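You operate a simulated robot arm through the tools that you are given. There is no shell and no other tool.

Carry out the task below with a simulated robot arm. There is one attempt and no reset: what you move stays moved.

Task
Put things in order on the clear front of the steel table. At the end: the green pin (marked "GO") is on the brown carton (marked "SLIVER"); the orange small brush stands where the green pin stood; the black gear (marked "24") from the clear front of the steel table stands where the orange small brush stood; the silver funnel (marked "3") from the clear front of the steel table stands where the black gear stood; whatever was shut is shut again. Leave all else as you found it, and nothing knocked over.

It is judged by the outcome, as a careful person would: the job done as asked, and still so three seconds after it is handed in. It fails if anything else is knocked over, pushed out of place, dropped, spilled or broken.

Robot
A 6-joint arm with a two-finger parallel gripper, fixed in place. Base frame: the origin is at the foot of the arm, x ahead of it, y to its left, z up; the work surface is at about z = 860. Units: mm, rad, N and s.
With the tool pointing down near the work surface it reaches from about 240 to 640 mm from the base axis. Its first joint turns from -1.152 to 1.152 rad. Payload 2.7 kg.
The tool frame sits at the grasp point between the pads (the TCP): z along the fingers, y along the line on which they close. The tips reach 23 mm beyond it. Largest opening 94 mm; finger width 38, thickness 10; the body of the gripper, 54 by 96 mm, starts 39 mm behind the TCP.
Orientation is that of the tool frame in the base frame, as a unit quaternion [x, y, z, w]. With the fingers straight down and closing along the base's y, the tool's x points along the base's -x, its y along +y and its z along -z.

Tools
- The arm moves only by the tool nudge_tool. Its argument "motion" is a list of rows, each an object of numbers (a shift or turn left out is 0, a gripper value left out holds the last): "hand": the finger opening in cm, from 0 to 9.4; "dx", "dy", "dz": the shift along the base's x, y, z in cm; "wx", "wy", "wz": the turn, a rotation vector about the base's x, y, z in degrees. In form: [{"hand": .., "dx": .., "dy": .., "dz": .., "wx": .., "wy": .., "wz": ..}, ...]. A call has 1 to 20 rows; each row shifts and turns the commanded pose from where the row before left it. Rows are played at 5 a second. More than 50 mm and 0.15 rad between two rows, or a gripper value outside its range, and nothing of the call is played. A pose out of reach is approached as far as the arm can. The call stops where the force on the tool passes 40 N (or 10 N more than at its start, if that is more) or the arm is blocked; 0.2 s more then pass. The fingers move at their own pace (about 45 mm/s each) and stop on an object; they squeeze with about 45 N. The grip force told is the motor's: it shows also when the fingers shut on nothing. Time passes only in rows, and 0.2 s behind the last, so rows that do not move let the fingers close. It gives the time, the measured TCP pose, the force on the tool (base axes), the opening and the grip force at its end, in the units of the frame above (readings bear some noise), with the torque about the TCP (base axes, N m) and any sound that the robot's microphone picked up.
- Cameras (640 x 400 px; columns grow to the right, rows downward): "scene" is fixed at [84.4, -441.9, 1398.9]; the picture's right is [0.68, -0.74, 0.00], its down [-0.45, -0.41, -0.80] and it looks along [0.59, 0.54, -0.61] (base axes); focal length 294 px, centre (320, 200). "wrist" rides on the gripper at [86, 16, -75] in the tool frame; the picture's right is [-0.18, 0.98, 0.00], its down [-0.58, -0.11, -0.81] and it looks along [-0.79, -0.15, 0.59] (tool axes); focal length 243 px, centre (320, 200). There is no depth. A picture from a camera that has moved, and an enlarged one, comes with that camera's place and axes in the base frame and with its lens.
- camera(camera): a new picture of that camera. It takes no simulated time.
- enlarge(camera, box): a new picture of the part [left, top, right, bottom] of that camera's present view, enlarged. It takes no simulated time.
- job_done(): hands the job in; it is judged then, once.

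Nothing tells you positions but the pictures and the camera data. Unless the task says otherwise, let go and move clear before handing in.

The tools are called after "Emit:" as name(argument=value, ...) on one line, values as JSON. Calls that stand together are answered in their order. nudge_tool: Moves the arm, as the interface text tells. Its arguments: {"type":"object","properties":{"motion":{"type":"array","items":{"type":"object","properties":{"hand":{"type":"number"},"dx":{"type":"number"},"dy":{"type":"number"},"dz":{"type":"number"},"wx":{"type":"number"},"wy":{"type":"number"},"wz":{"type":"number"}}}}},"required":["motion"]} The other tools are called the same way: camera (camera) takes a picture; enlarge (camera, box) takes an enlarged picture of a part of a camera's view; job_done () hands the job in.

At the start:

```text
t: 0.0
ee_pos: [334.6, -233.4, 1184.3]
tcp_rot: [-0.001, 1.0, -0.001, 0.001]
wrist_force: [-0.3, 0.4, 0.6]
wrist_torque: [0.01, -0.01, -0.02]
finger_gap: 93.7
finger_force: 0.0
```

scene: 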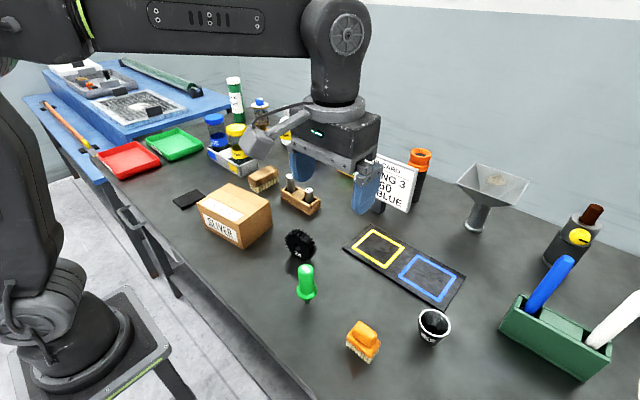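
wrist: 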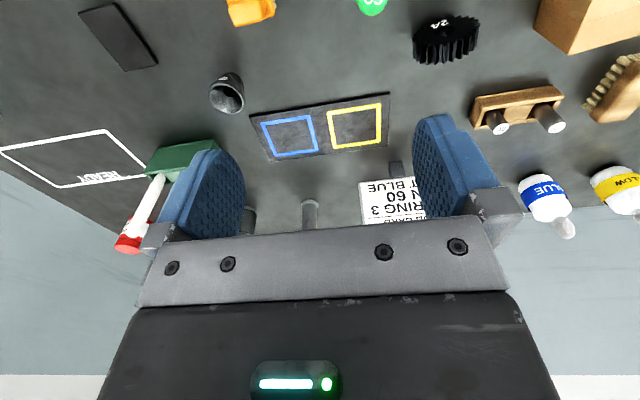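

I see a steel table with a carton (SLIVER), a black gear, a green pin, an orange brush and a funnel. I'll look closer at each before moving.

Emit:
enlarge(camera="scene", box=[180, 160, 340, 260])

Emit:
enlarge(camera="scene", box=[270, 220, 470, 380])

Emit:
enlarge(camera="scene", box=[400, 130, 640, 280])

Emit:
enlarge(camera="wrist", box=[200, 0, 640, 275])

```text
4.00 times, centred on (260, 210) of scene
camera zoom: at [84.4, -441.9, 1398.9], right [0.68, -0.74, 0.0], down [-0.45, -0.41, -0.8], along [0.59, 0.54, -0.61], focal length 1175 px, centre (560, 160)
```

zoom: 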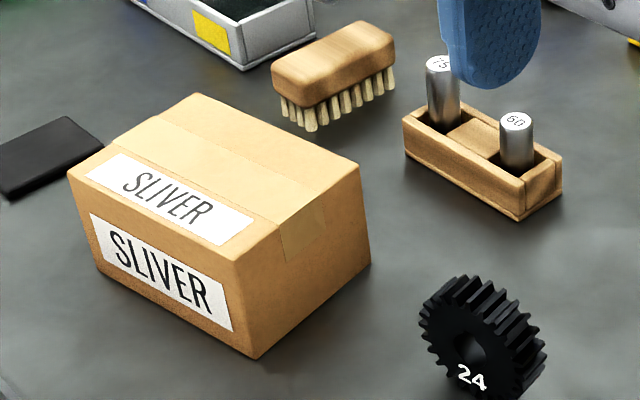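

```text
2.50 times, centred on (370, 300) of scene
camera zoom: at [84.4, -441.9, 1398.9], right [0.68, -0.74, 0.0], down [-0.45, -0.41, -0.8], along [0.59, 0.54, -0.61], focal length 734 px, centre (195, -50)
```

zoom: 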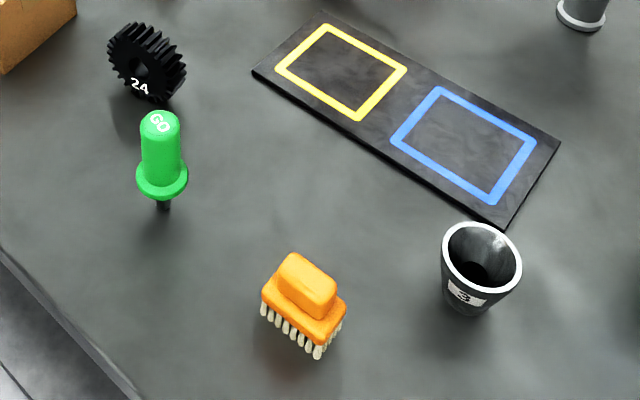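

```text
2.67 times, centred on (520, 205) of scene
camera zoom: at [84.4, -441.9, 1398.9], right [0.68, -0.74, 0.0], down [-0.45, -0.41, -0.8], along [0.59, 0.54, -0.61], focal length 783 px, centre (-213, 187)
```

zoom: 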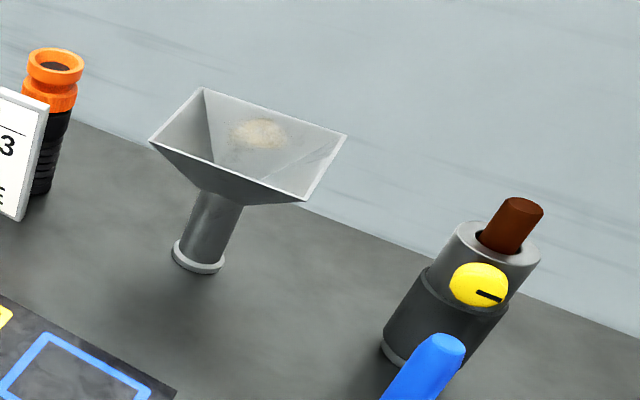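

```text
1.45 times, centred on (420, 138) of wrist
camera zoom: at [247.9, -216.8, 1262.6], right [0.18, 0.98, 0.0], down [0.58, -0.11, 0.81], along [0.79, -0.15, -0.59], focal length 353 px, centre (174, 291)
```

zoom: 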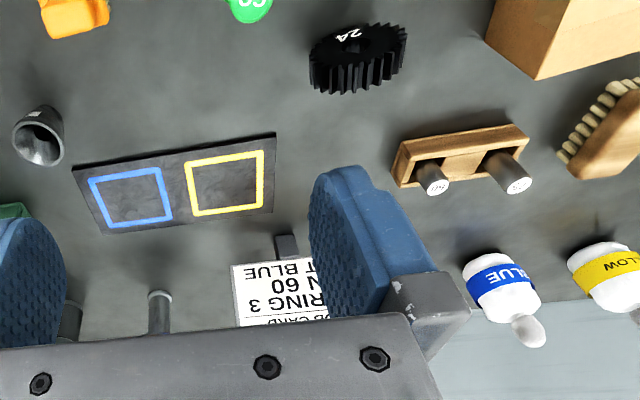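

Most objects are where I can place them by ray-casting, but I want to be sure of the shapes: how the pin stands, how the gear stands, and what the "3" is. I'll enlarge more tightly.

Emit:
enlarge(camera="scene", box=[275, 220, 339, 260])

Emit:
enlarge(camera="scene", box=[270, 262, 342, 307])

Emit:
enlarge(camera="scene", box=[330, 315, 402, 360])

Emit:
enlarge(camera="scene", box=[398, 305, 470, 350])

Emit:
enlarge(camera="wrist", box=[360, 0, 520, 100])

Emit:
enlarge(camera="wrist", box=[180, 0, 340, 120])

```text
10.00 times, centred on (307, 240) of scene
camera zoom: at [84.4, -441.9, 1398.9], right [0.68, -0.74, 0.0], down [-0.45, -0.41, -0.8], along [0.59, 0.54, -0.61], focal length 2937 px, centre (450, -200)
```

zoom: 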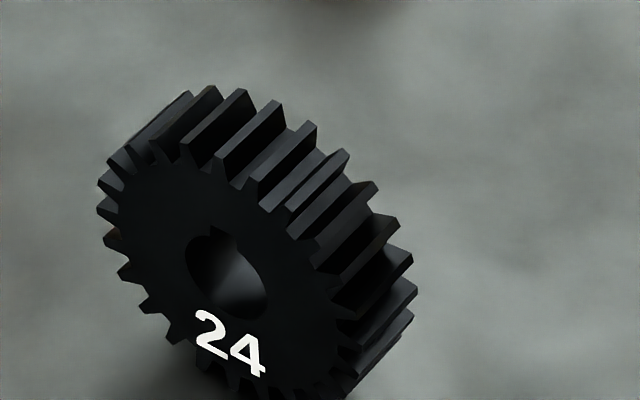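

```text
8.89 times, centred on (306, 284) of scene
camera zoom: at [84.4, -441.9, 1398.9], right [0.68, -0.74, 0.0], down [-0.45, -0.41, -0.8], along [0.59, 0.54, -0.61], focal length 2611 px, centre (444, -551)
```

zoom: 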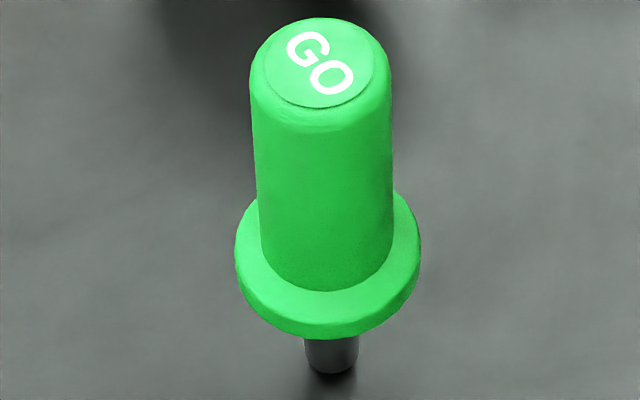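

```text
8.89 times, centred on (366, 338) of scene
camera zoom: at [84.4, -441.9, 1398.9], right [0.68, -0.74, 0.0], down [-0.45, -0.41, -0.8], along [0.59, 0.54, -0.61], focal length 2611 px, centre (-89, -1022)
```

zoom: 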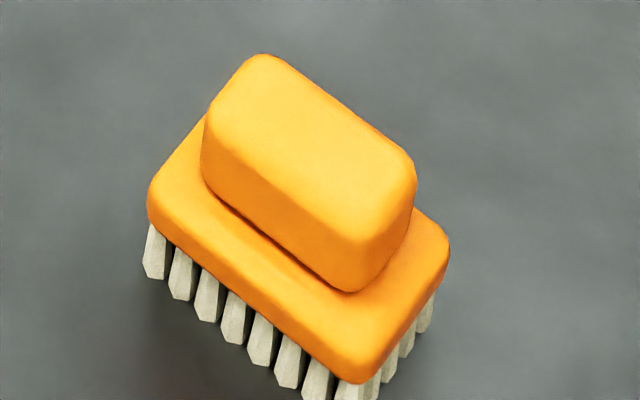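

```text
8.89 times, centred on (434, 328) of scene
camera zoom: at [84.4, -441.9, 1398.9], right [0.68, -0.74, 0.0], down [-0.45, -0.41, -0.8], along [0.59, 0.54, -0.61], focal length 2611 px, centre (-693, -933)
```

zoom: 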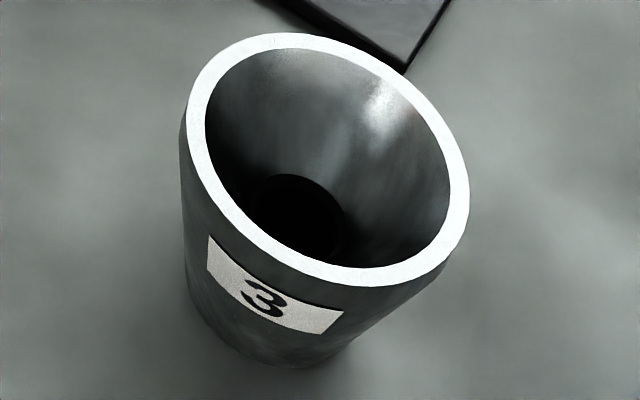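

```text
4.00 times, centred on (440, 50) of wrist
camera zoom: at [247.9, -216.8, 1262.6], right [0.18, 0.98, 0.0], down [0.58, -0.11, 0.81], along [0.79, -0.15, -0.59], focal length 970 px, centre (-160, 800)
```

zoom: 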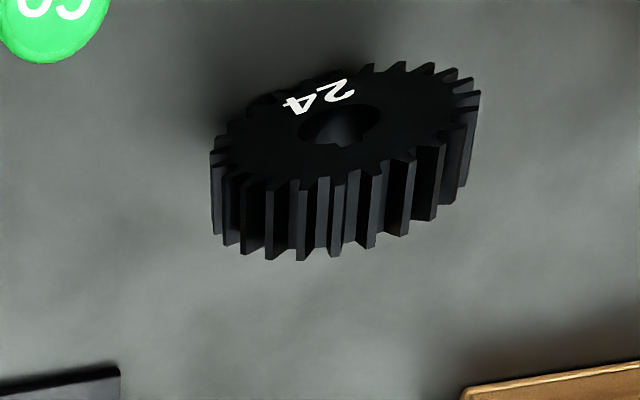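

```text
3.33 times, centred on (260, 60) of wrist
camera zoom: at [247.9, -216.8, 1262.6], right [0.18, 0.98, 0.0], down [0.58, -0.11, 0.81], along [0.79, -0.15, -0.59], focal length 809 px, centre (520, 667)
```

zoom: 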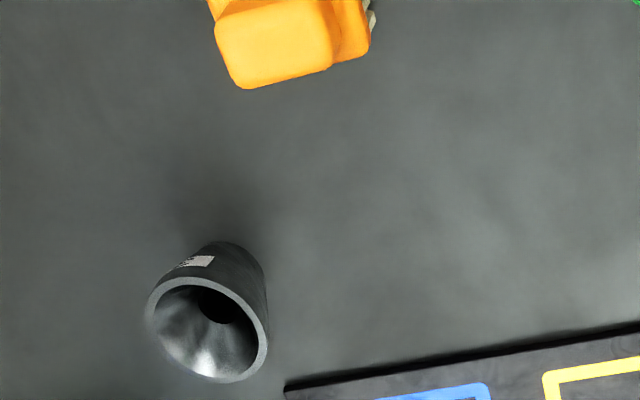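

The gear stands on its edge with its axis along x and the "3" cup is the funnel. The pin stands on a thin stem near (328,-182), the brush is near (331,-322), and the carton top is near (368,117,941). I'll move the wrist camera behind the pin for a better fix.

Emit:
nudge_tool(motion=[{"dx": -2.1, "dy": 1.25, "dz": -3.4}, {"dx": -2.1, "dy": 1.25, "dz": -3.4}, {"dx": -2.1, "dy": 1.25, "dz": -3.4}, {"dx": -2.1, "dy": 1.25, "dz": -3.4}, {}])

Emit:
camera(camera="wrist")

Emit:
camera(camera="scene")

```text
t: 1.2
ee_pos: [251.0, -183.8, 1050.2]
tcp_rot: [-0.002, 1.0, 0.0, 0.0]
wrist_force: [-0.1, 0.2, -0.4]
wrist_torque: [0.02, -0.01, 0.0]
finger_gap: 94.1
finger_force: 0.0
```

```text
taken
camera wrist: at [163.3, -166.9, 1126.9], right [0.18, 0.98, 0.0], down [0.58, -0.11, 0.81], along [0.79, -0.15, -0.59], focal length 243 px, centre (320, 200)
```

wrist: 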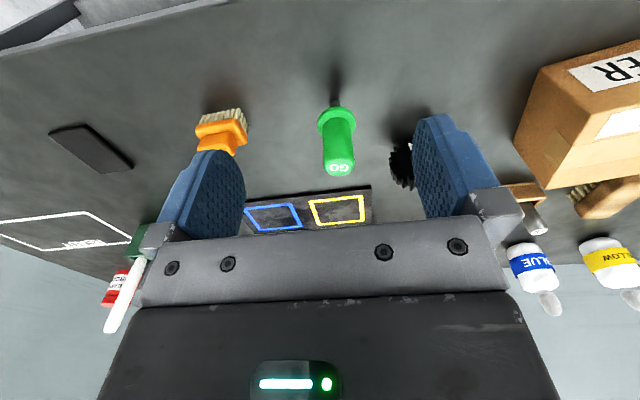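

```text
taken
```

scene: 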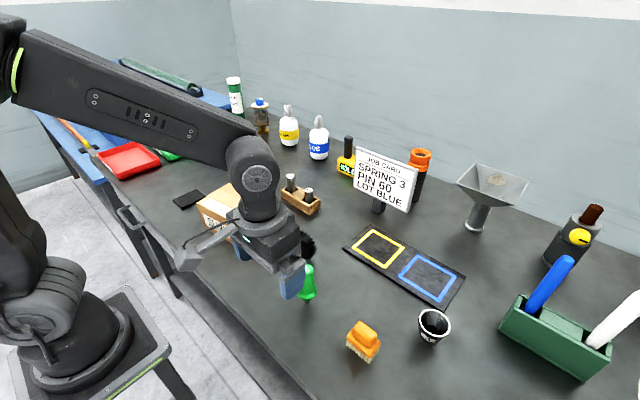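

The wrist camera now has a clear view of the pin from behind. I'll enlarge it for measurement.

Emit:
enlarge(camera="wrist", box=[264, 80, 424, 180])

Emit:
enlarge(camera="wrist", box=[160, 80, 320, 180])

Emit:
enlarge(camera="wrist", box=[480, 40, 640, 240])

Emit:
enlarge(camera="scene", box=[330, 310, 410, 370])

```text
4.00 times, centred on (344, 130) of wrist
camera zoom: at [163.3, -166.9, 1126.9], right [0.18, 0.98, 0.0], down [0.58, -0.11, 0.81], along [0.79, -0.15, -0.59], focal length 970 px, centre (224, 480)
```

zoom: 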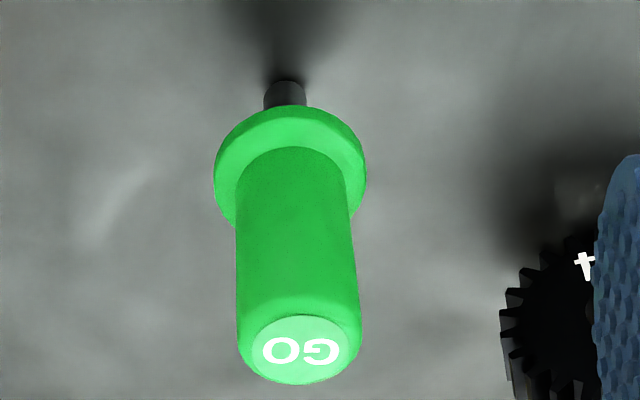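

```text
4.00 times, centred on (240, 130) of wrist
camera zoom: at [163.3, -166.9, 1126.9], right [0.18, 0.98, 0.0], down [0.58, -0.11, 0.81], along [0.79, -0.15, -0.59], focal length 970 px, centre (640, 480)
```

zoom: 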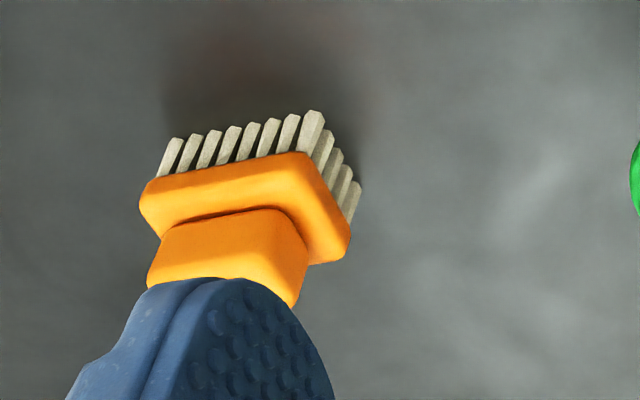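

```text
2.00 times, centred on (560, 140) of wrist
camera zoom: at [163.3, -166.9, 1126.9], right [0.18, 0.98, 0.0], down [0.58, -0.11, 0.81], along [0.79, -0.15, -0.59], focal length 485 px, centre (-160, 320)
```

zoom: 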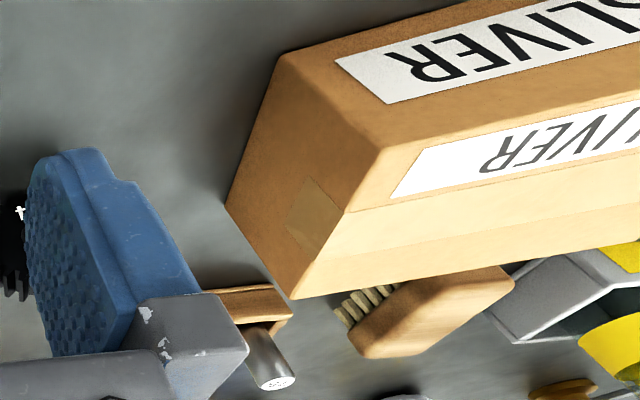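

```text
6.67 times, centred on (370, 340) of scene
camera zoom: at [84.4, -441.9, 1398.9], right [0.68, -0.74, 0.0], down [-0.45, -0.41, -0.8], along [0.59, 0.54, -0.61], focal length 1958 px, centre (-13, -733)
```

zoom: 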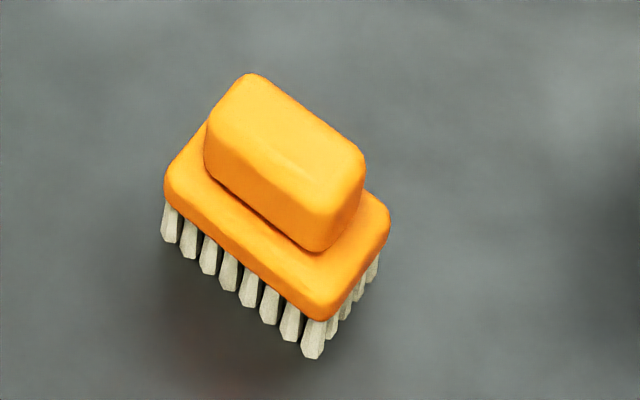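

From both cameras the pin is at about (328.7,-180.5): flange top near z=902 and head top near 968. The carton top is near z=942, centred around (369,119). I'll go over the pin with fingers open along y and check alignment.

Emit:
nudge_tool(motion=[{"dx": 3.9, "dy": 0.2}, {"dx": 3.87, "dy": 0.13}, {"dz": -3}, {}])

Emit:
camera(camera="wrist")

Emit:
camera(camera="scene")

```text
t: 2.2
ee_pos: [328.6, -179.5, 1020.5]
tcp_rot: [-0.001, 1.0, -0.001, 0.001]
wrist_force: [-0.1, -0.1, 0.2]
wrist_torque: [-0.01, -0.02, 0.0]
finger_gap: 94.0
finger_force: 0.0
```

```text
taken
camera wrist: at [242.1, -163.4, 1097.4], right [0.18, 0.98, 0.0], down [0.58, -0.11, 0.81], along [0.79, -0.15, -0.59], focal length 243 px, centre (320, 200)
```

wrist: 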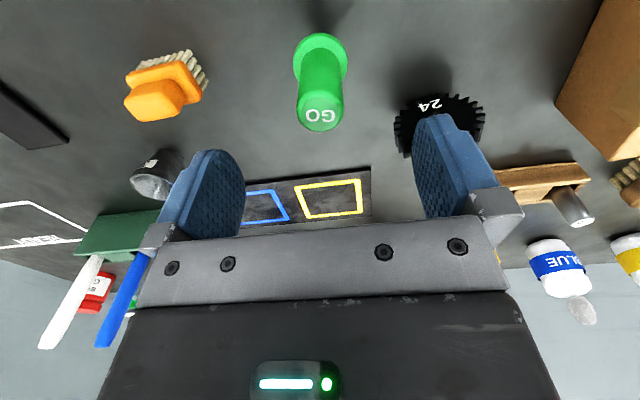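

```text
taken
```

scene: 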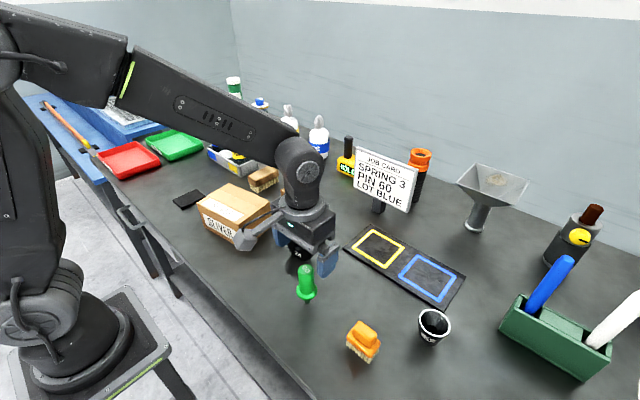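

The pin is centred between the fingers (wrist ray gives about (330,-180)). I'll lower straight down to about z=937, so that the tips stay above the flange, and check before closing.

Emit:
nudge_tool(motion=[{"dx": 0.08, "dz": -2.5}, {"dz": -2.5}, {"dz": -2.0}, {"dz": -1.3}, {}])

Emit:
camera(camera="wrist")

Emit:
enlarge(camera="scene", box=[240, 220, 400, 320])

```text
t: 3.4
ee_pos: [327.1, -177.9, 936.2]
tcp_rot: [0.0, 1.0, -0.001, 0.0]
wrist_force: [0.4, 0.6, 0.1]
wrist_torque: [0.03, -0.01, -0.02]
finger_gap: 94.0
finger_force: 0.0
```

```text
taken
camera wrist: at [241.1, -162.9, 1012.9], right [0.18, 0.98, 0.0], down [0.58, -0.11, 0.81], along [0.79, -0.15, -0.59], focal length 243 px, centre (320, 200)
```

wrist: 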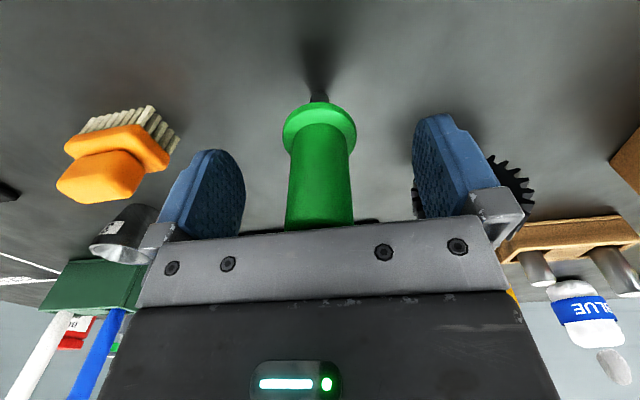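

```text
4.00 times, centred on (320, 270) of scene
camera zoom: at [84.4, -441.9, 1398.9], right [0.68, -0.74, 0.0], down [-0.45, -0.41, -0.8], along [0.59, 0.54, -0.61], focal length 1175 px, centre (320, -80)
```

zoom: 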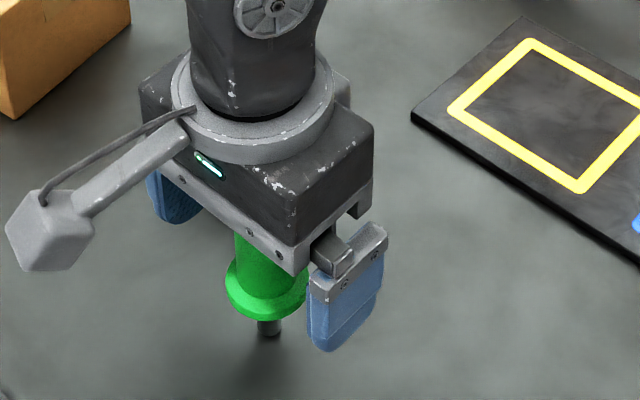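

The pin body sits centred between the pads with the tips above the flange. I'll close on it.

Emit:
nudge_tool(motion=[{"hand": 2.0}, {}, {}, {}, {}, {}])

Emit:
camera(camera="wrist")

```text
t: 4.8
ee_pos: [326.8, -180.6, 937.3]
tcp_rot: [0.0, 1.0, 0.0, 0.0]
wrist_force: [-0.4, 0.5, 0.3]
wrist_torque: [-0.01, -0.03, 0.0]
finger_gap: 28.7
finger_force: 45.4
```

```text
taken
camera wrist: at [241.1, -163.0, 1013.1], right [0.18, 0.98, 0.0], down [0.58, -0.11, 0.81], along [0.79, -0.15, -0.59], focal length 243 px, centre (320, 200)
```

wrist: 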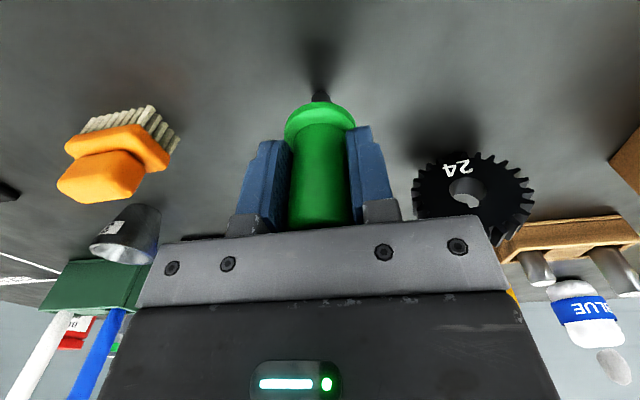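

The pin is gripped (28.7 mm, 45 N). I'll lift it straight up, then check that it stays upright in the grip.

Emit:
nudge_tool(motion=[{"dz": 1.0}, {"dz": 2.5}, {"dz": 3.5}, {"dz": 4.0}, {"dz": 4.0}, {}])

Emit:
camera(camera="wrist")

Emit:
camera(camera="scene")

```text
t: 6.2
ee_pos: [328.3, -180.4, 1087.0]
tcp_rot: [-0.001, 1.0, 0.0, 0.0]
wrist_force: [0.6, 0.6, -1.1]
wrist_torque: [0.01, -0.01, 0.01]
finger_gap: 28.5
finger_force: 44.7
```

```text
taken
camera wrist: at [241.5, -163.9, 1163.8], right [0.18, 0.98, 0.0], down [0.58, -0.11, 0.81], along [0.79, -0.15, -0.59], focal length 243 px, centre (320, 200)
```

wrist: 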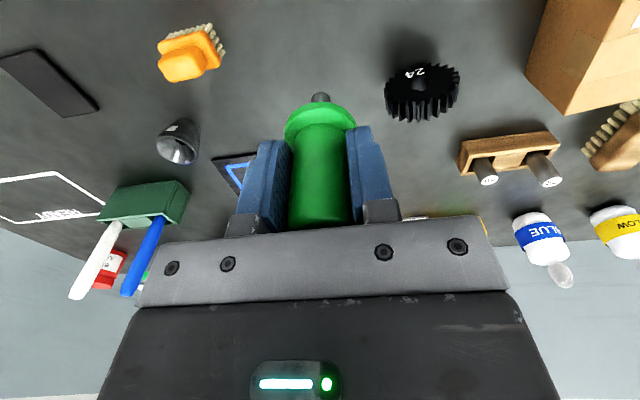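

```text
taken
```

scene: 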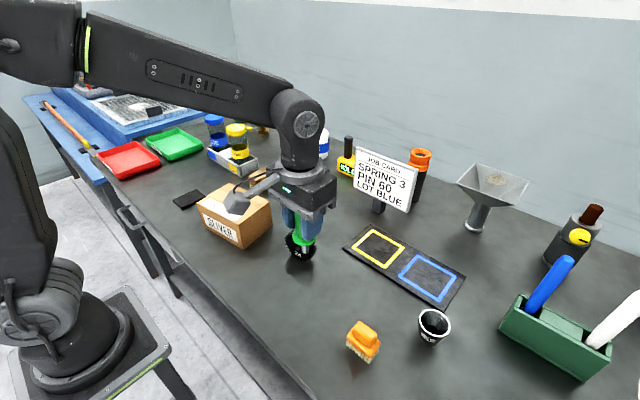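

The pin is up and upright. I'll carry it across at this height to above the carton centre, at about (369,119).

Emit:
nudge_tool(motion=[{"dx": 0.3, "dy": 2.0}, {"dx": 0.5, "dy": 3.7}, {"dx": 0.5, "dy": 3.8}, {"dx": 0.5, "dy": 3.8}, {"dx": 0.5, "dy": 3.8}, {"dx": 0.5, "dy": 3.8}, {"dx": 0.5, "dy": 3.8}, {"dx": 0.5, "dy": 3.2}, {"dx": 0.2, "dy": 2.0}, {}, {}])

Emit:
camera(camera="wrist")

Emit:
camera(camera="scene")

```text
t: 8.6
ee_pos: [367.2, 118.5, 1086.1]
tcp_rot: [-0.001, 1.0, 0.0, 0.001]
wrist_force: [-0.2, 0.1, 0.0]
wrist_torque: [0.03, 0.0, 0.01]
finger_gap: 28.7
finger_force: 45.0
```

```text
taken
camera wrist: at [281.3, 134.8, 1163.2], right [0.18, 0.98, 0.0], down [0.58, -0.11, 0.81], along [0.79, -0.15, -0.59], focal length 243 px, centre (320, 200)
```

wrist: 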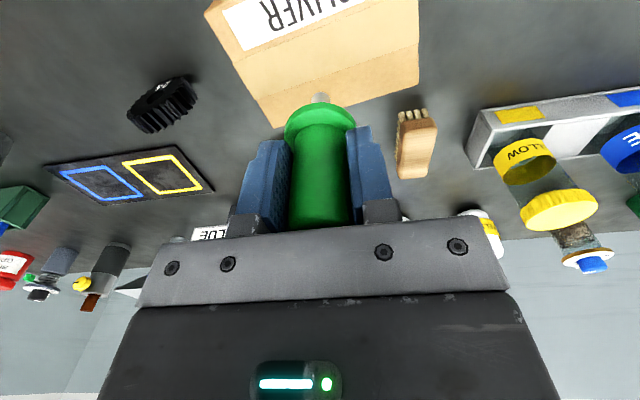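

```text
taken
```

scene: 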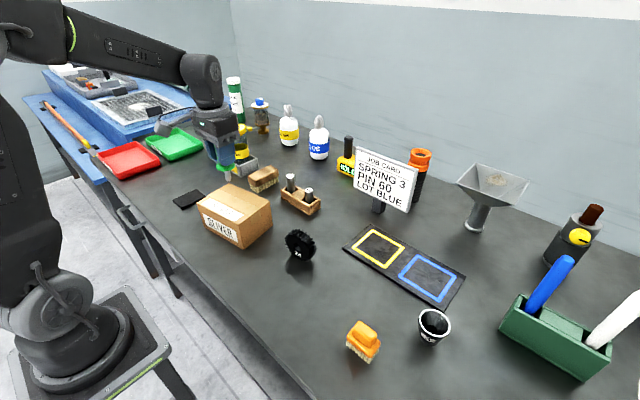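

I'm above the carton. I'll zoom in to check where its top edges lie relative to the pin.

Emit:
enlarge(camera="wrist", box=[190, 0, 446, 160])

Emit:
enlarge(camera="scene", box=[180, 130, 308, 250])

```text
2.50 times, centred on (318, 80) of wrist
camera zoom: at [281.3, 134.8, 1163.2], right [0.18, 0.98, 0.0], down [0.58, -0.11, 0.81], along [0.79, -0.15, -0.59], focal length 606 px, centre (325, 500)
```

zoom: 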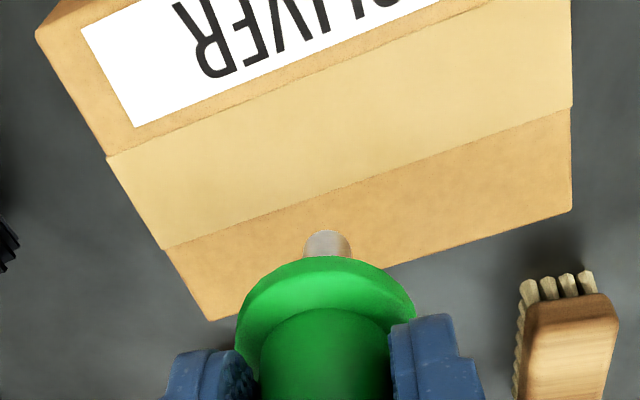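

```text
3.33 times, centred on (244, 190) of scene
camera zoom: at [84.4, -441.9, 1398.9], right [0.68, -0.74, 0.0], down [-0.45, -0.41, -0.8], along [0.59, 0.54, -0.61], focal length 979 px, centre (573, 233)
```

zoom: 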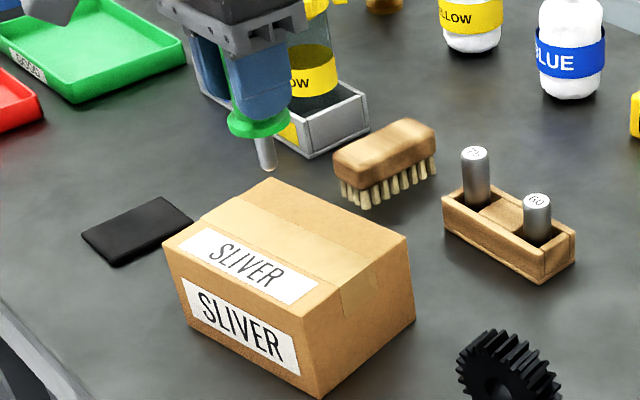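

The pin is over the tape strip at the middle of the carton top. I'll shift a few millimetres to the centre and lower to about 7 mm above it.

Emit:
nudge_tool(motion=[{"dx": 0.3, "dy": 0.1, "dz": -1.5}, {"dz": -2.0}, {"dz": -1.5}, {"dz": -1.0}, {}, {}])

Emit:
enlarge(camera="wrist", box=[190, 40, 446, 200])

Emit:
enlarge(camera="scene", box=[180, 130, 308, 250])

```text
t: 10.0
ee_pos: [370.8, 120.5, 1026.1]
tcp_rot: [-0.001, 1.0, 0.0, -0.001]
wrist_force: [0.0, -0.7, -1.1]
wrist_torque: [-0.03, 0.01, -0.01]
finger_gap: 28.7
finger_force: 45.4
```

```text
2.50 times, centred on (318, 120) of wrist
camera zoom: at [284.3, 135.4, 1103.4], right [0.18, 0.98, 0.0], down [0.58, -0.11, 0.81], along [0.79, -0.15, -0.59], focal length 606 px, centre (325, 400)
```

zoom: 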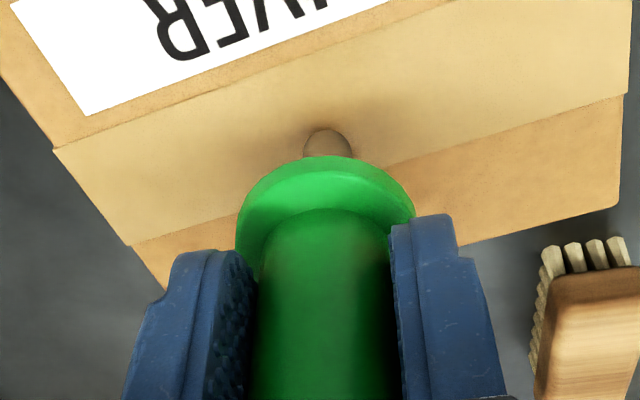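

```text
3.33 times, centred on (244, 190) of scene
camera zoom: at [84.4, -441.9, 1398.9], right [0.68, -0.74, 0.0], down [-0.45, -0.41, -0.8], along [0.59, 0.54, -0.61], focal length 979 px, centre (573, 233)
```

zoom: 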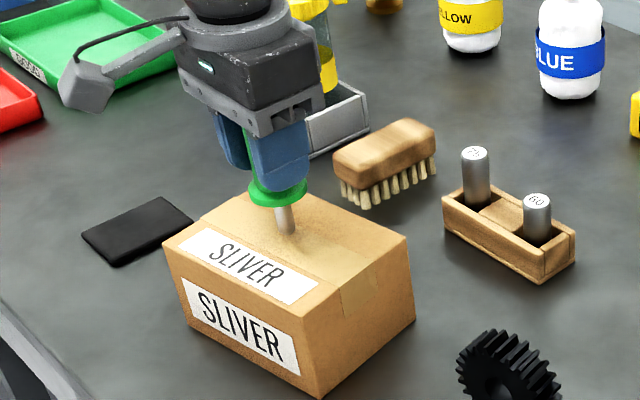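

The pin hangs a few millimetres above the tape, upright. I'll lower in small steps and watch for contact force.

Emit:
nudge_tool(motion=[{"dz": -0.15}, {"dz": -0.15}, {}])

```text
t: 10.8
ee_pos: [371.4, 119.6, 1024.1]
tcp_rot: [-0.001, 1.0, -0.001, 0.0]
wrist_force: [-0.3, -0.6, -1.2]
wrist_torque: [-0.02, -0.03, -0.02]
finger_gap: 28.9
finger_force: 45.3
```

Emit:
nudge_tool(motion=[{"dz": -0.1}, {"dz": -0.1}, {}])

Emit:
enlarge(camera="scene", box=[210, 155, 274, 205])

```text
t: 11.6
ee_pos: [370.7, 119.9, 1023.4]
tcp_rot: [-0.001, 1.0, -0.001, 0.0]
wrist_force: [0.5, 1.4, -1.6]
wrist_torque: [0.03, 0.01, 0.01]
finger_gap: 28.6
finger_force: 44.8
```

```text
8.00 times, centred on (242, 180) of scene
camera zoom: at [84.4, -441.9, 1398.9], right [0.68, -0.74, 0.0], down [-0.45, -0.41, -0.8], along [0.59, 0.54, -0.61], focal length 2350 px, centre (944, 360)
```

zoom: 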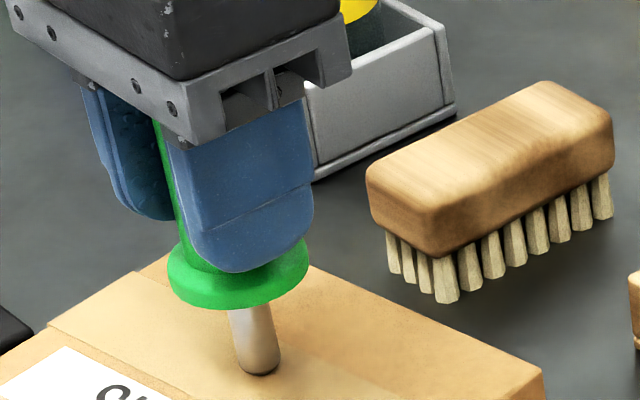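

Still no clear contact force; the stem end appears just above the tape. Continuing in 1 mm steps.

Emit:
nudge_tool(motion=[{"dz": -0.1}, {}])

```text
t: 12.2
ee_pos: [371.1, 120.2, 1021.5]
tcp_rot: [-0.001, 1.0, -0.001, 0.001]
wrist_force: [-2.2, -1.0, 5.9]
wrist_torque: [-0.04, 0.15, 0.0]
finger_gap: 28.6
finger_force: 44.9
```

Contact: about 6 N upward. I'll hold to confirm that it's steady before releasing.

Emit:
nudge_tool(motion=[{}, {}])

Emit:
enlarge(camera="scene", box=[210, 155, 274, 205])

Emit:
enlarge(camera="wrist", box=[254, 60, 382, 140])

```text
t: 12.8
ee_pos: [371.5, 120.6, 1021.2]
tcp_rot: [-0.002, 1.0, 0.0, 0.001]
wrist_force: [-2.1, -0.8, 11.0]
wrist_torque: [-0.07, 0.09, -0.02]
finger_gap: 28.5
finger_force: 44.5
```

```text
8.00 times, centred on (242, 180) of scene
camera zoom: at [84.2, -442.0, 1398.9], right [0.68, -0.74, 0.0], down [-0.45, -0.41, -0.8], along [0.59, 0.54, -0.61], focal length 2350 px, centre (944, 360)
```

zoom: 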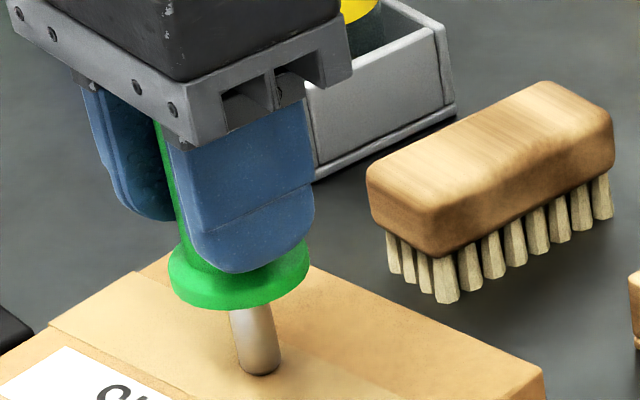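

```text
5.00 times, centred on (318, 100) of wrist
camera zoom: at [284.8, 136.2, 1097.9], right [0.18, 0.98, 0.0], down [0.58, -0.11, 0.81], along [0.79, -0.15, -0.59], focal length 1213 px, centre (330, 700)
```

zoom: 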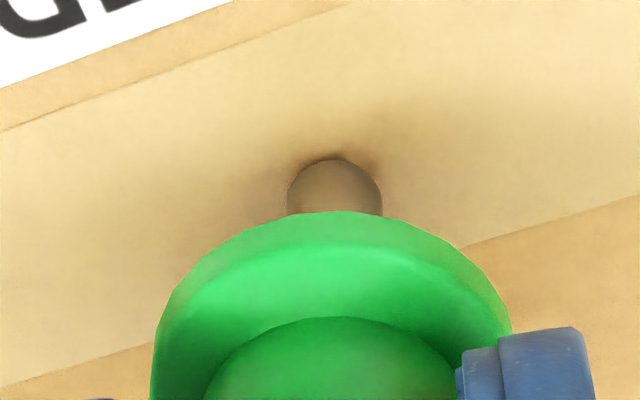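

Firm contact at 11 N and the pin is upright. I'll back off half a millimetre to relax the load, then open gently.

Emit:
nudge_tool(motion=[{"dz": 0.05}, {}])

```text
t: 13.4
ee_pos: [371.5, 119.8, 1021.4]
tcp_rot: [-0.001, 1.0, 0.0, 0.001]
wrist_force: [-0.3, -1.0, 6.7]
wrist_torque: [0.02, -0.05, -0.03]
finger_gap: 28.7
finger_force: 45.0
```

Load is down to ~6 N. Opening slowly.

Emit:
nudge_tool(motion=[{"hand": 3.0}, {"hand": 3.3}, {"hand": 3.8}, {"hand": 4.5}, {"hand": 5.5}, {"hand": 7.0}, {}])

Emit:
camera(camera="wrist")

Emit:
enlarge(camera="scene", box=[194, 130, 290, 205])

```text
t: 15.0
ee_pos: [370.7, 119.9, 1021.8]
tcp_rot: [-0.001, 1.0, 0.0, 0.001]
wrist_force: [0.5, 0.8, 0.9]
wrist_torque: [-0.02, -0.01, 0.01]
finger_gap: 69.9
finger_force: 0.0
```

```text
taken
camera wrist: at [284.9, 136.2, 1098.0], right [0.18, 0.98, 0.0], down [0.58, -0.11, 0.81], along [0.79, -0.15, -0.59], focal length 243 px, centre (320, 200)
```

wrist: 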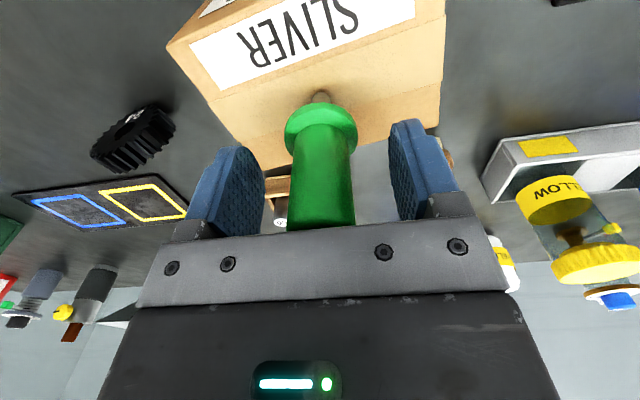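

```text
5.33 times, centred on (242, 168) of scene
camera zoom: at [84.4, -441.9, 1398.9], right [0.68, -0.74, 0.0], down [-0.45, -0.41, -0.8], along [0.59, 0.54, -0.61], focal length 1566 px, centre (736, 373)
```

zoom: 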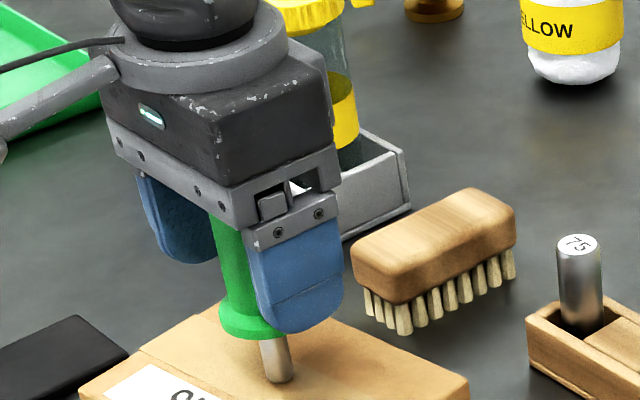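

The pin stands on the carton by itself. I'll rise straight up, clear of it.

Emit:
nudge_tool(motion=[{"dz": 1.0}, {"dz": 2.0}, {"dz": 3.0}, {"dz": 4.0}, {"dz": 3.0}, {}])

Emit:
camera(camera="scene")

Emit:
camera(camera="wrist")

```text
t: 16.4
ee_pos: [372.0, 119.2, 1151.6]
tcp_rot: [-0.001, 1.0, -0.001, 0.0]
wrist_force: [0.3, -0.1, -0.5]
wrist_torque: [0.0, -0.03, 0.01]
finger_gap: 70.2
finger_force: 0.1
```

```text
taken
```

scene: 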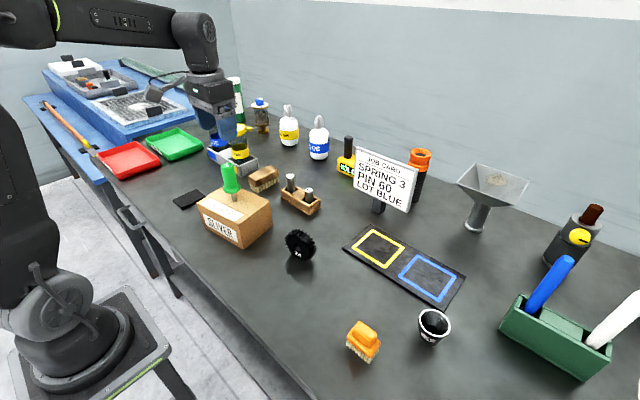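

```text
taken
camera wrist: at [285.9, 135.9, 1228.1], right [0.18, 0.98, 0.0], down [0.58, -0.11, 0.81], along [0.79, -0.15, -0.59], focal length 243 px, centre (320, 200)
```

wrist: 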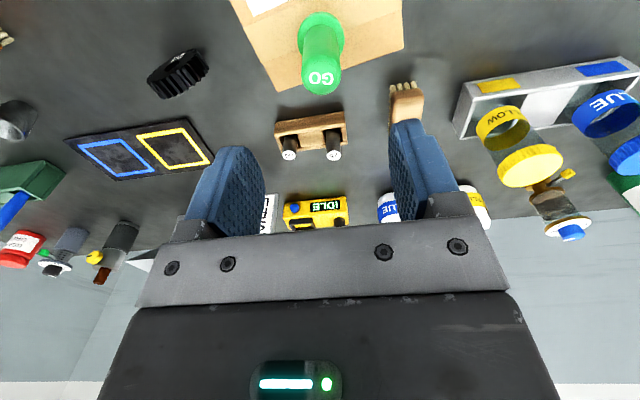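

The green pin stands on the carton. Next is the brush: I'll move back to view it up close from behind.

Emit:
nudge_tool(motion=[{"dx": -0.4, "dy": -2.0}, {"dx": -0.8, "dy": -3.8}, {"dx": -0.8, "dy": -3.8}, {"dx": -0.8, "dy": -3.8, "dz": -0.5}, {"dx": -0.8, "dy": -3.8, "dz": -1.0}, {"dx": -0.8, "dy": -3.8, "dz": -1.0}, {"dx": -0.8, "dy": -3.8, "dz": -1.0}, {"dx": -0.8, "dy": -3.8, "dz": -1.0}, {"dx": -0.8, "dy": -3.8, "dz": -1.0}, {"dx": -0.8, "dy": -3.8, "dz": -1.0}, {"dx": -0.8, "dy": -3.8, "dz": -1.0}, {"dx": -0.8, "dy": -2.5, "dz": -1.0}, {"dx": -0.4, "dy": -1.5, "dz": -0.5}, {}])

Emit:
camera(camera="wrist")

Emit:
camera(camera="scene")

```text
t: 19.4
ee_pos: [274.7, -321.0, 1060.8]
tcp_rot: [0.0, 1.0, 0.0, 0.001]
wrist_force: [0.1, -0.7, 0.7]
wrist_torque: [-0.02, -0.02, -0.01]
finger_gap: 70.2
finger_force: 0.1
```

```text
taken
camera wrist: at [189.2, -304.0, 1137.0], right [0.18, 0.98, 0.0], down [0.58, -0.11, 0.81], along [0.79, -0.15, -0.59], focal length 243 px, centre (320, 200)
```

wrist: 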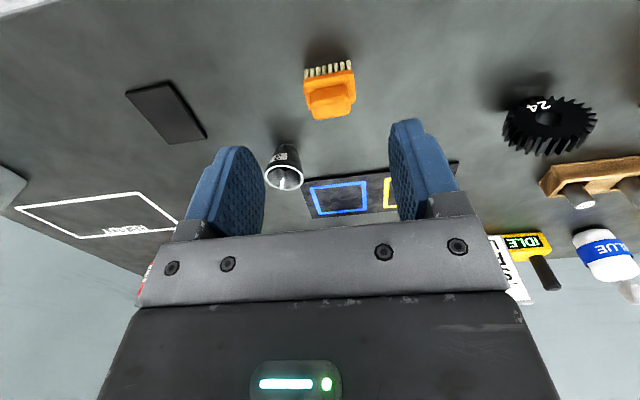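

```text
taken
```

scene: 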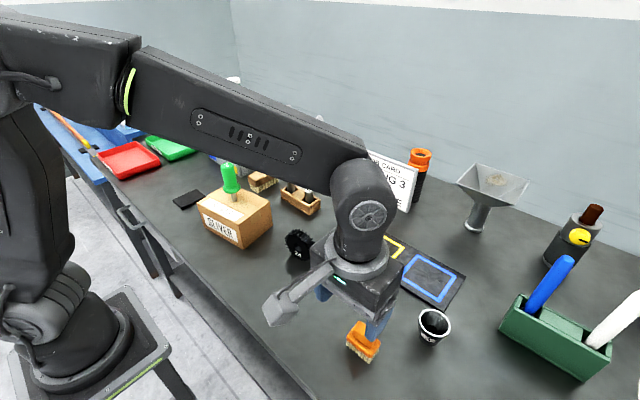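

I now have a clear wrist view of the brush, the funnel and the gear. I'll enlarge each to measure.

Emit:
enlarge(camera="wrist", box=[290, 50, 370, 130])

Emit:
enlarge(camera="wrist", box=[490, 80, 610, 160])

Emit:
enlarge(camera="wrist", box=[240, 130, 340, 205])

```text
5.00 times, centred on (330, 90) of wrist
camera zoom: at [189.2, -304.0, 1137.0], right [0.18, 0.98, 0.0], down [0.58, -0.11, 0.81], along [0.79, -0.15, -0.59], focal length 1213 px, centre (270, 750)
```

zoom: 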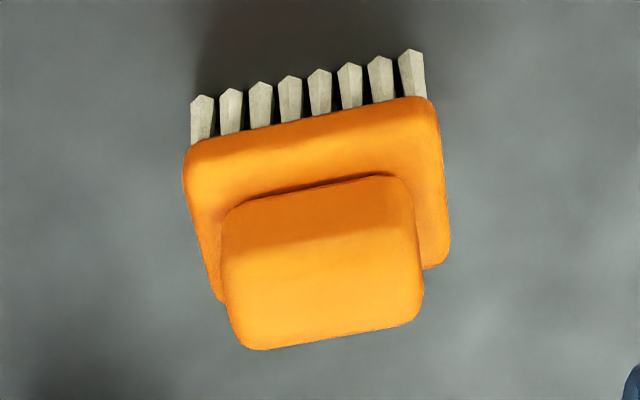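

```text
5.00 times, centred on (550, 120) of wrist
camera zoom: at [189.2, -304.0, 1137.0], right [0.18, 0.98, 0.0], down [0.58, -0.11, 0.81], along [0.79, -0.15, -0.59], focal length 1213 px, centre (-830, 600)
```

zoom: 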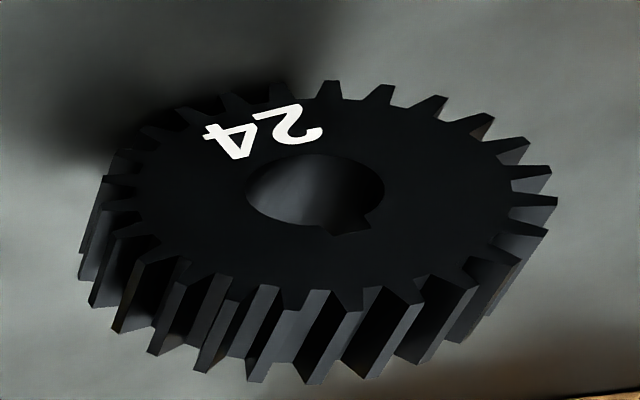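

```text
5.33 times, centred on (290, 168) of wrist
camera zoom: at [189.2, -304.0, 1137.0], right [0.18, 0.98, 0.0], down [0.58, -0.11, 0.81], along [0.79, -0.15, -0.59], focal length 1294 px, centre (480, 373)
```

zoom: 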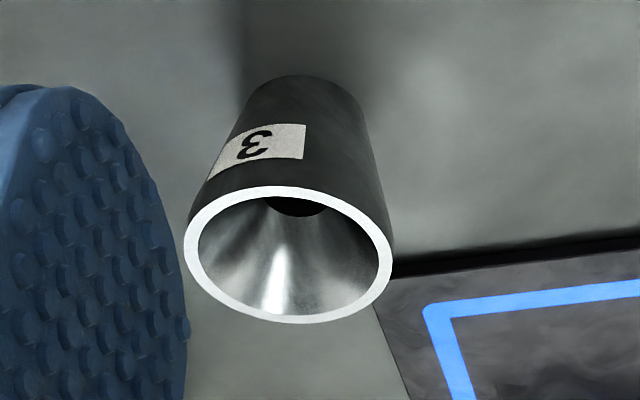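

The brush is centred at about (329,-320), with its plate about 53 mm long along y and its top near z=917. I'll grip the plate ends along y at z≈892: first over it, then check alignment.

Emit:
nudge_tool(motion=[{"hand": 9.0, "dx": 2.7}, {"dx": 2.7}, {"dz": -4.0}, {"dz": -4.0}, {}])

Emit:
camera(camera="wrist")

Emit:
enlarge(camera="scene", box=[310, 270, 438, 370])

```text
t: 20.6
ee_pos: [330.7, -319.1, 982.0]
tcp_rot: [-0.001, 1.0, -0.001, 0.0]
wrist_force: [0.5, 0.6, 0.1]
wrist_torque: [-0.02, -0.02, -0.02]
finger_gap: 89.8
finger_force: 0.1
```

```text
taken
camera wrist: at [243.4, -303.8, 1059.0], right [0.18, 0.98, 0.0], down [0.58, -0.11, 0.81], along [0.79, -0.15, -0.59], focal length 243 px, centre (320, 200)
```

wrist: 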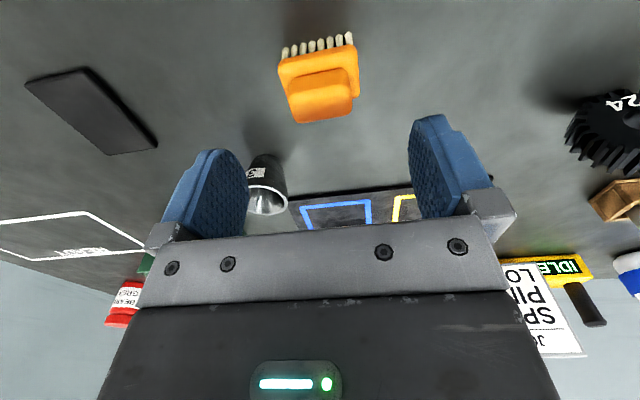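

```text
4.00 times, centred on (374, 320) of scene
camera zoom: at [84.4, -441.9, 1398.9], right [0.68, -0.74, 0.0], down [-0.45, -0.41, -0.8], along [0.59, 0.54, -0.61], focal length 1175 px, centre (104, -280)
```

zoom: 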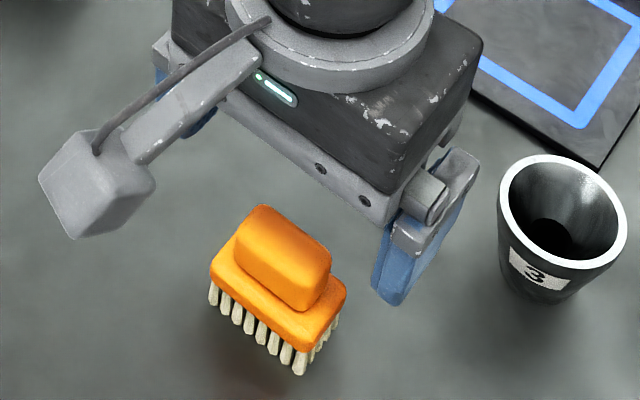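

The brush lies centred between the fingers. Lowering to the plate.

Emit:
nudge_tool(motion=[{"dz": -3.0}, {"dz": -3.0}, {"dz": -2.0}, {"dz": -1.0}, {}])

Emit:
camera(camera="wrist")

Emit:
enlarge(camera="scene", box=[310, 270, 438, 370])

```text
t: 21.8
ee_pos: [329.5, -319.6, 891.7]
tcp_rot: [-0.001, 1.0, -0.001, 0.0]
wrist_force: [0.2, -0.5, -0.2]
wrist_torque: [0.02, 0.02, 0.02]
finger_gap: 90.0
finger_force: 0.1
```

```text
taken
camera wrist: at [243.6, -302.5, 968.5], right [0.18, 0.98, 0.0], down [0.58, -0.11, 0.81], along [0.79, -0.15, -0.59], focal length 243 px, centre (320, 200)
```

wrist: 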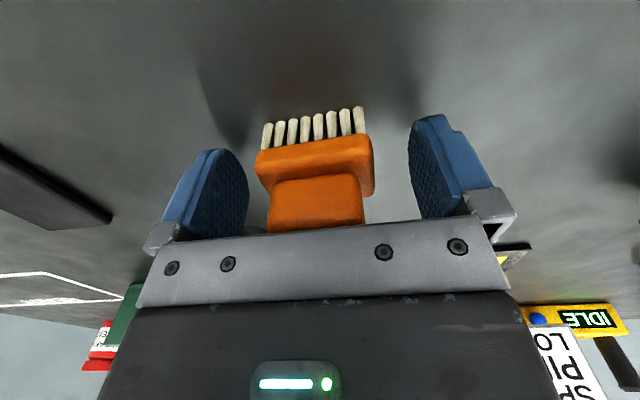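

```text
4.00 times, centred on (374, 320) of scene
camera zoom: at [84.4, -441.9, 1398.9], right [0.68, -0.74, 0.0], down [-0.45, -0.41, -0.8], along [0.59, 0.54, -0.61], focal length 1175 px, centre (104, -280)
```

zoom: 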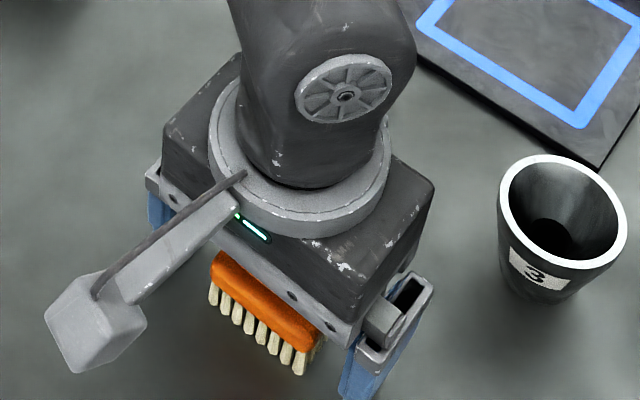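

The plate is centred between the pads. Closing.

Emit:
nudge_tool(motion=[{"hand": 4.2}, {}, {}, {}, {}])

Emit:
camera(camera="wrist")

```text
t: 23.0
ee_pos: [329.9, -318.8, 892.0]
tcp_rot: [-0.001, 1.0, 0.0, 0.0]
wrist_force: [-0.4, -0.8, -0.3]
wrist_torque: [0.02, 0.05, -0.01]
finger_gap: 53.1
finger_force: 44.7
```

```text
taken
camera wrist: at [243.5, -302.5, 968.7], right [0.18, 0.98, 0.0], down [0.58, -0.11, 0.81], along [0.79, -0.15, -0.59], focal length 243 px, centre (320, 200)
```

wrist: 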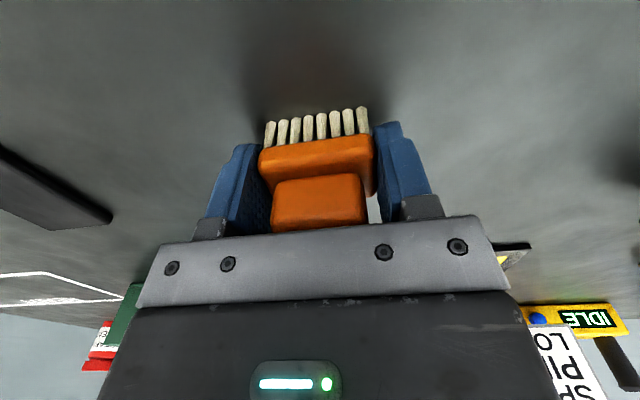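

The plate is gripped at 53.1 mm. I'll lift 9 cm and move +13.9 cm in y to the pin's old spot, at about (329,-180).

Emit:
nudge_tool(motion=[{"dz": 1.0}, {"dz": 2.5}, {"dz": 3.0}, {"dz": 2.5}, {}, {"dy": 2.0}, {"dy": 3.5}, {"dy": 3.5}, {"dy": 3.0}, {"dy": 1.9}, {}, {}])

Emit:
camera(camera="wrist")

Emit:
camera(camera="scene")

```text
t: 25.6
ee_pos: [330.2, -180.0, 983.4]
tcp_rot: [-0.002, 1.0, -0.001, 0.001]
wrist_force: [0.1, 0.0, -0.4]
wrist_torque: [-0.01, 0.0, -0.01]
finger_gap: 41.9
finger_force: 0.1
```

```text
taken
camera wrist: at [243.7, -163.5, 1058.8], right [0.18, 0.98, 0.0], down [0.58, -0.11, 0.81], along [0.79, -0.15, -0.59], focal length 243 px, centre (320, 200)
```

wrist: 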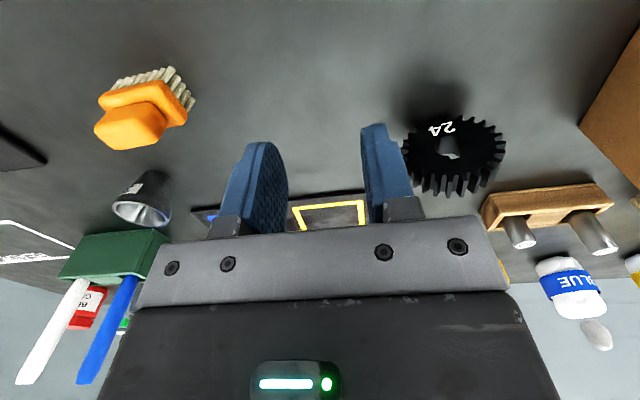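

```text
taken
```

scene: 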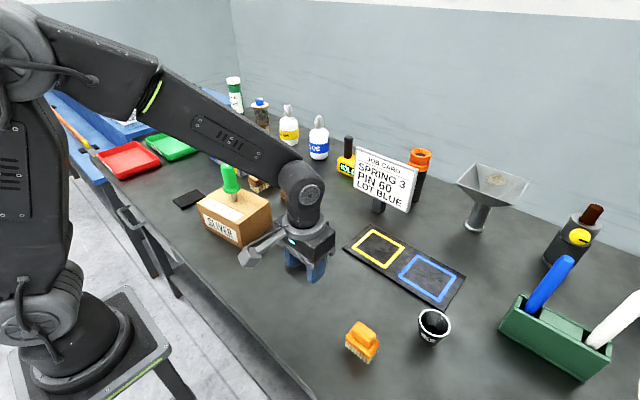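

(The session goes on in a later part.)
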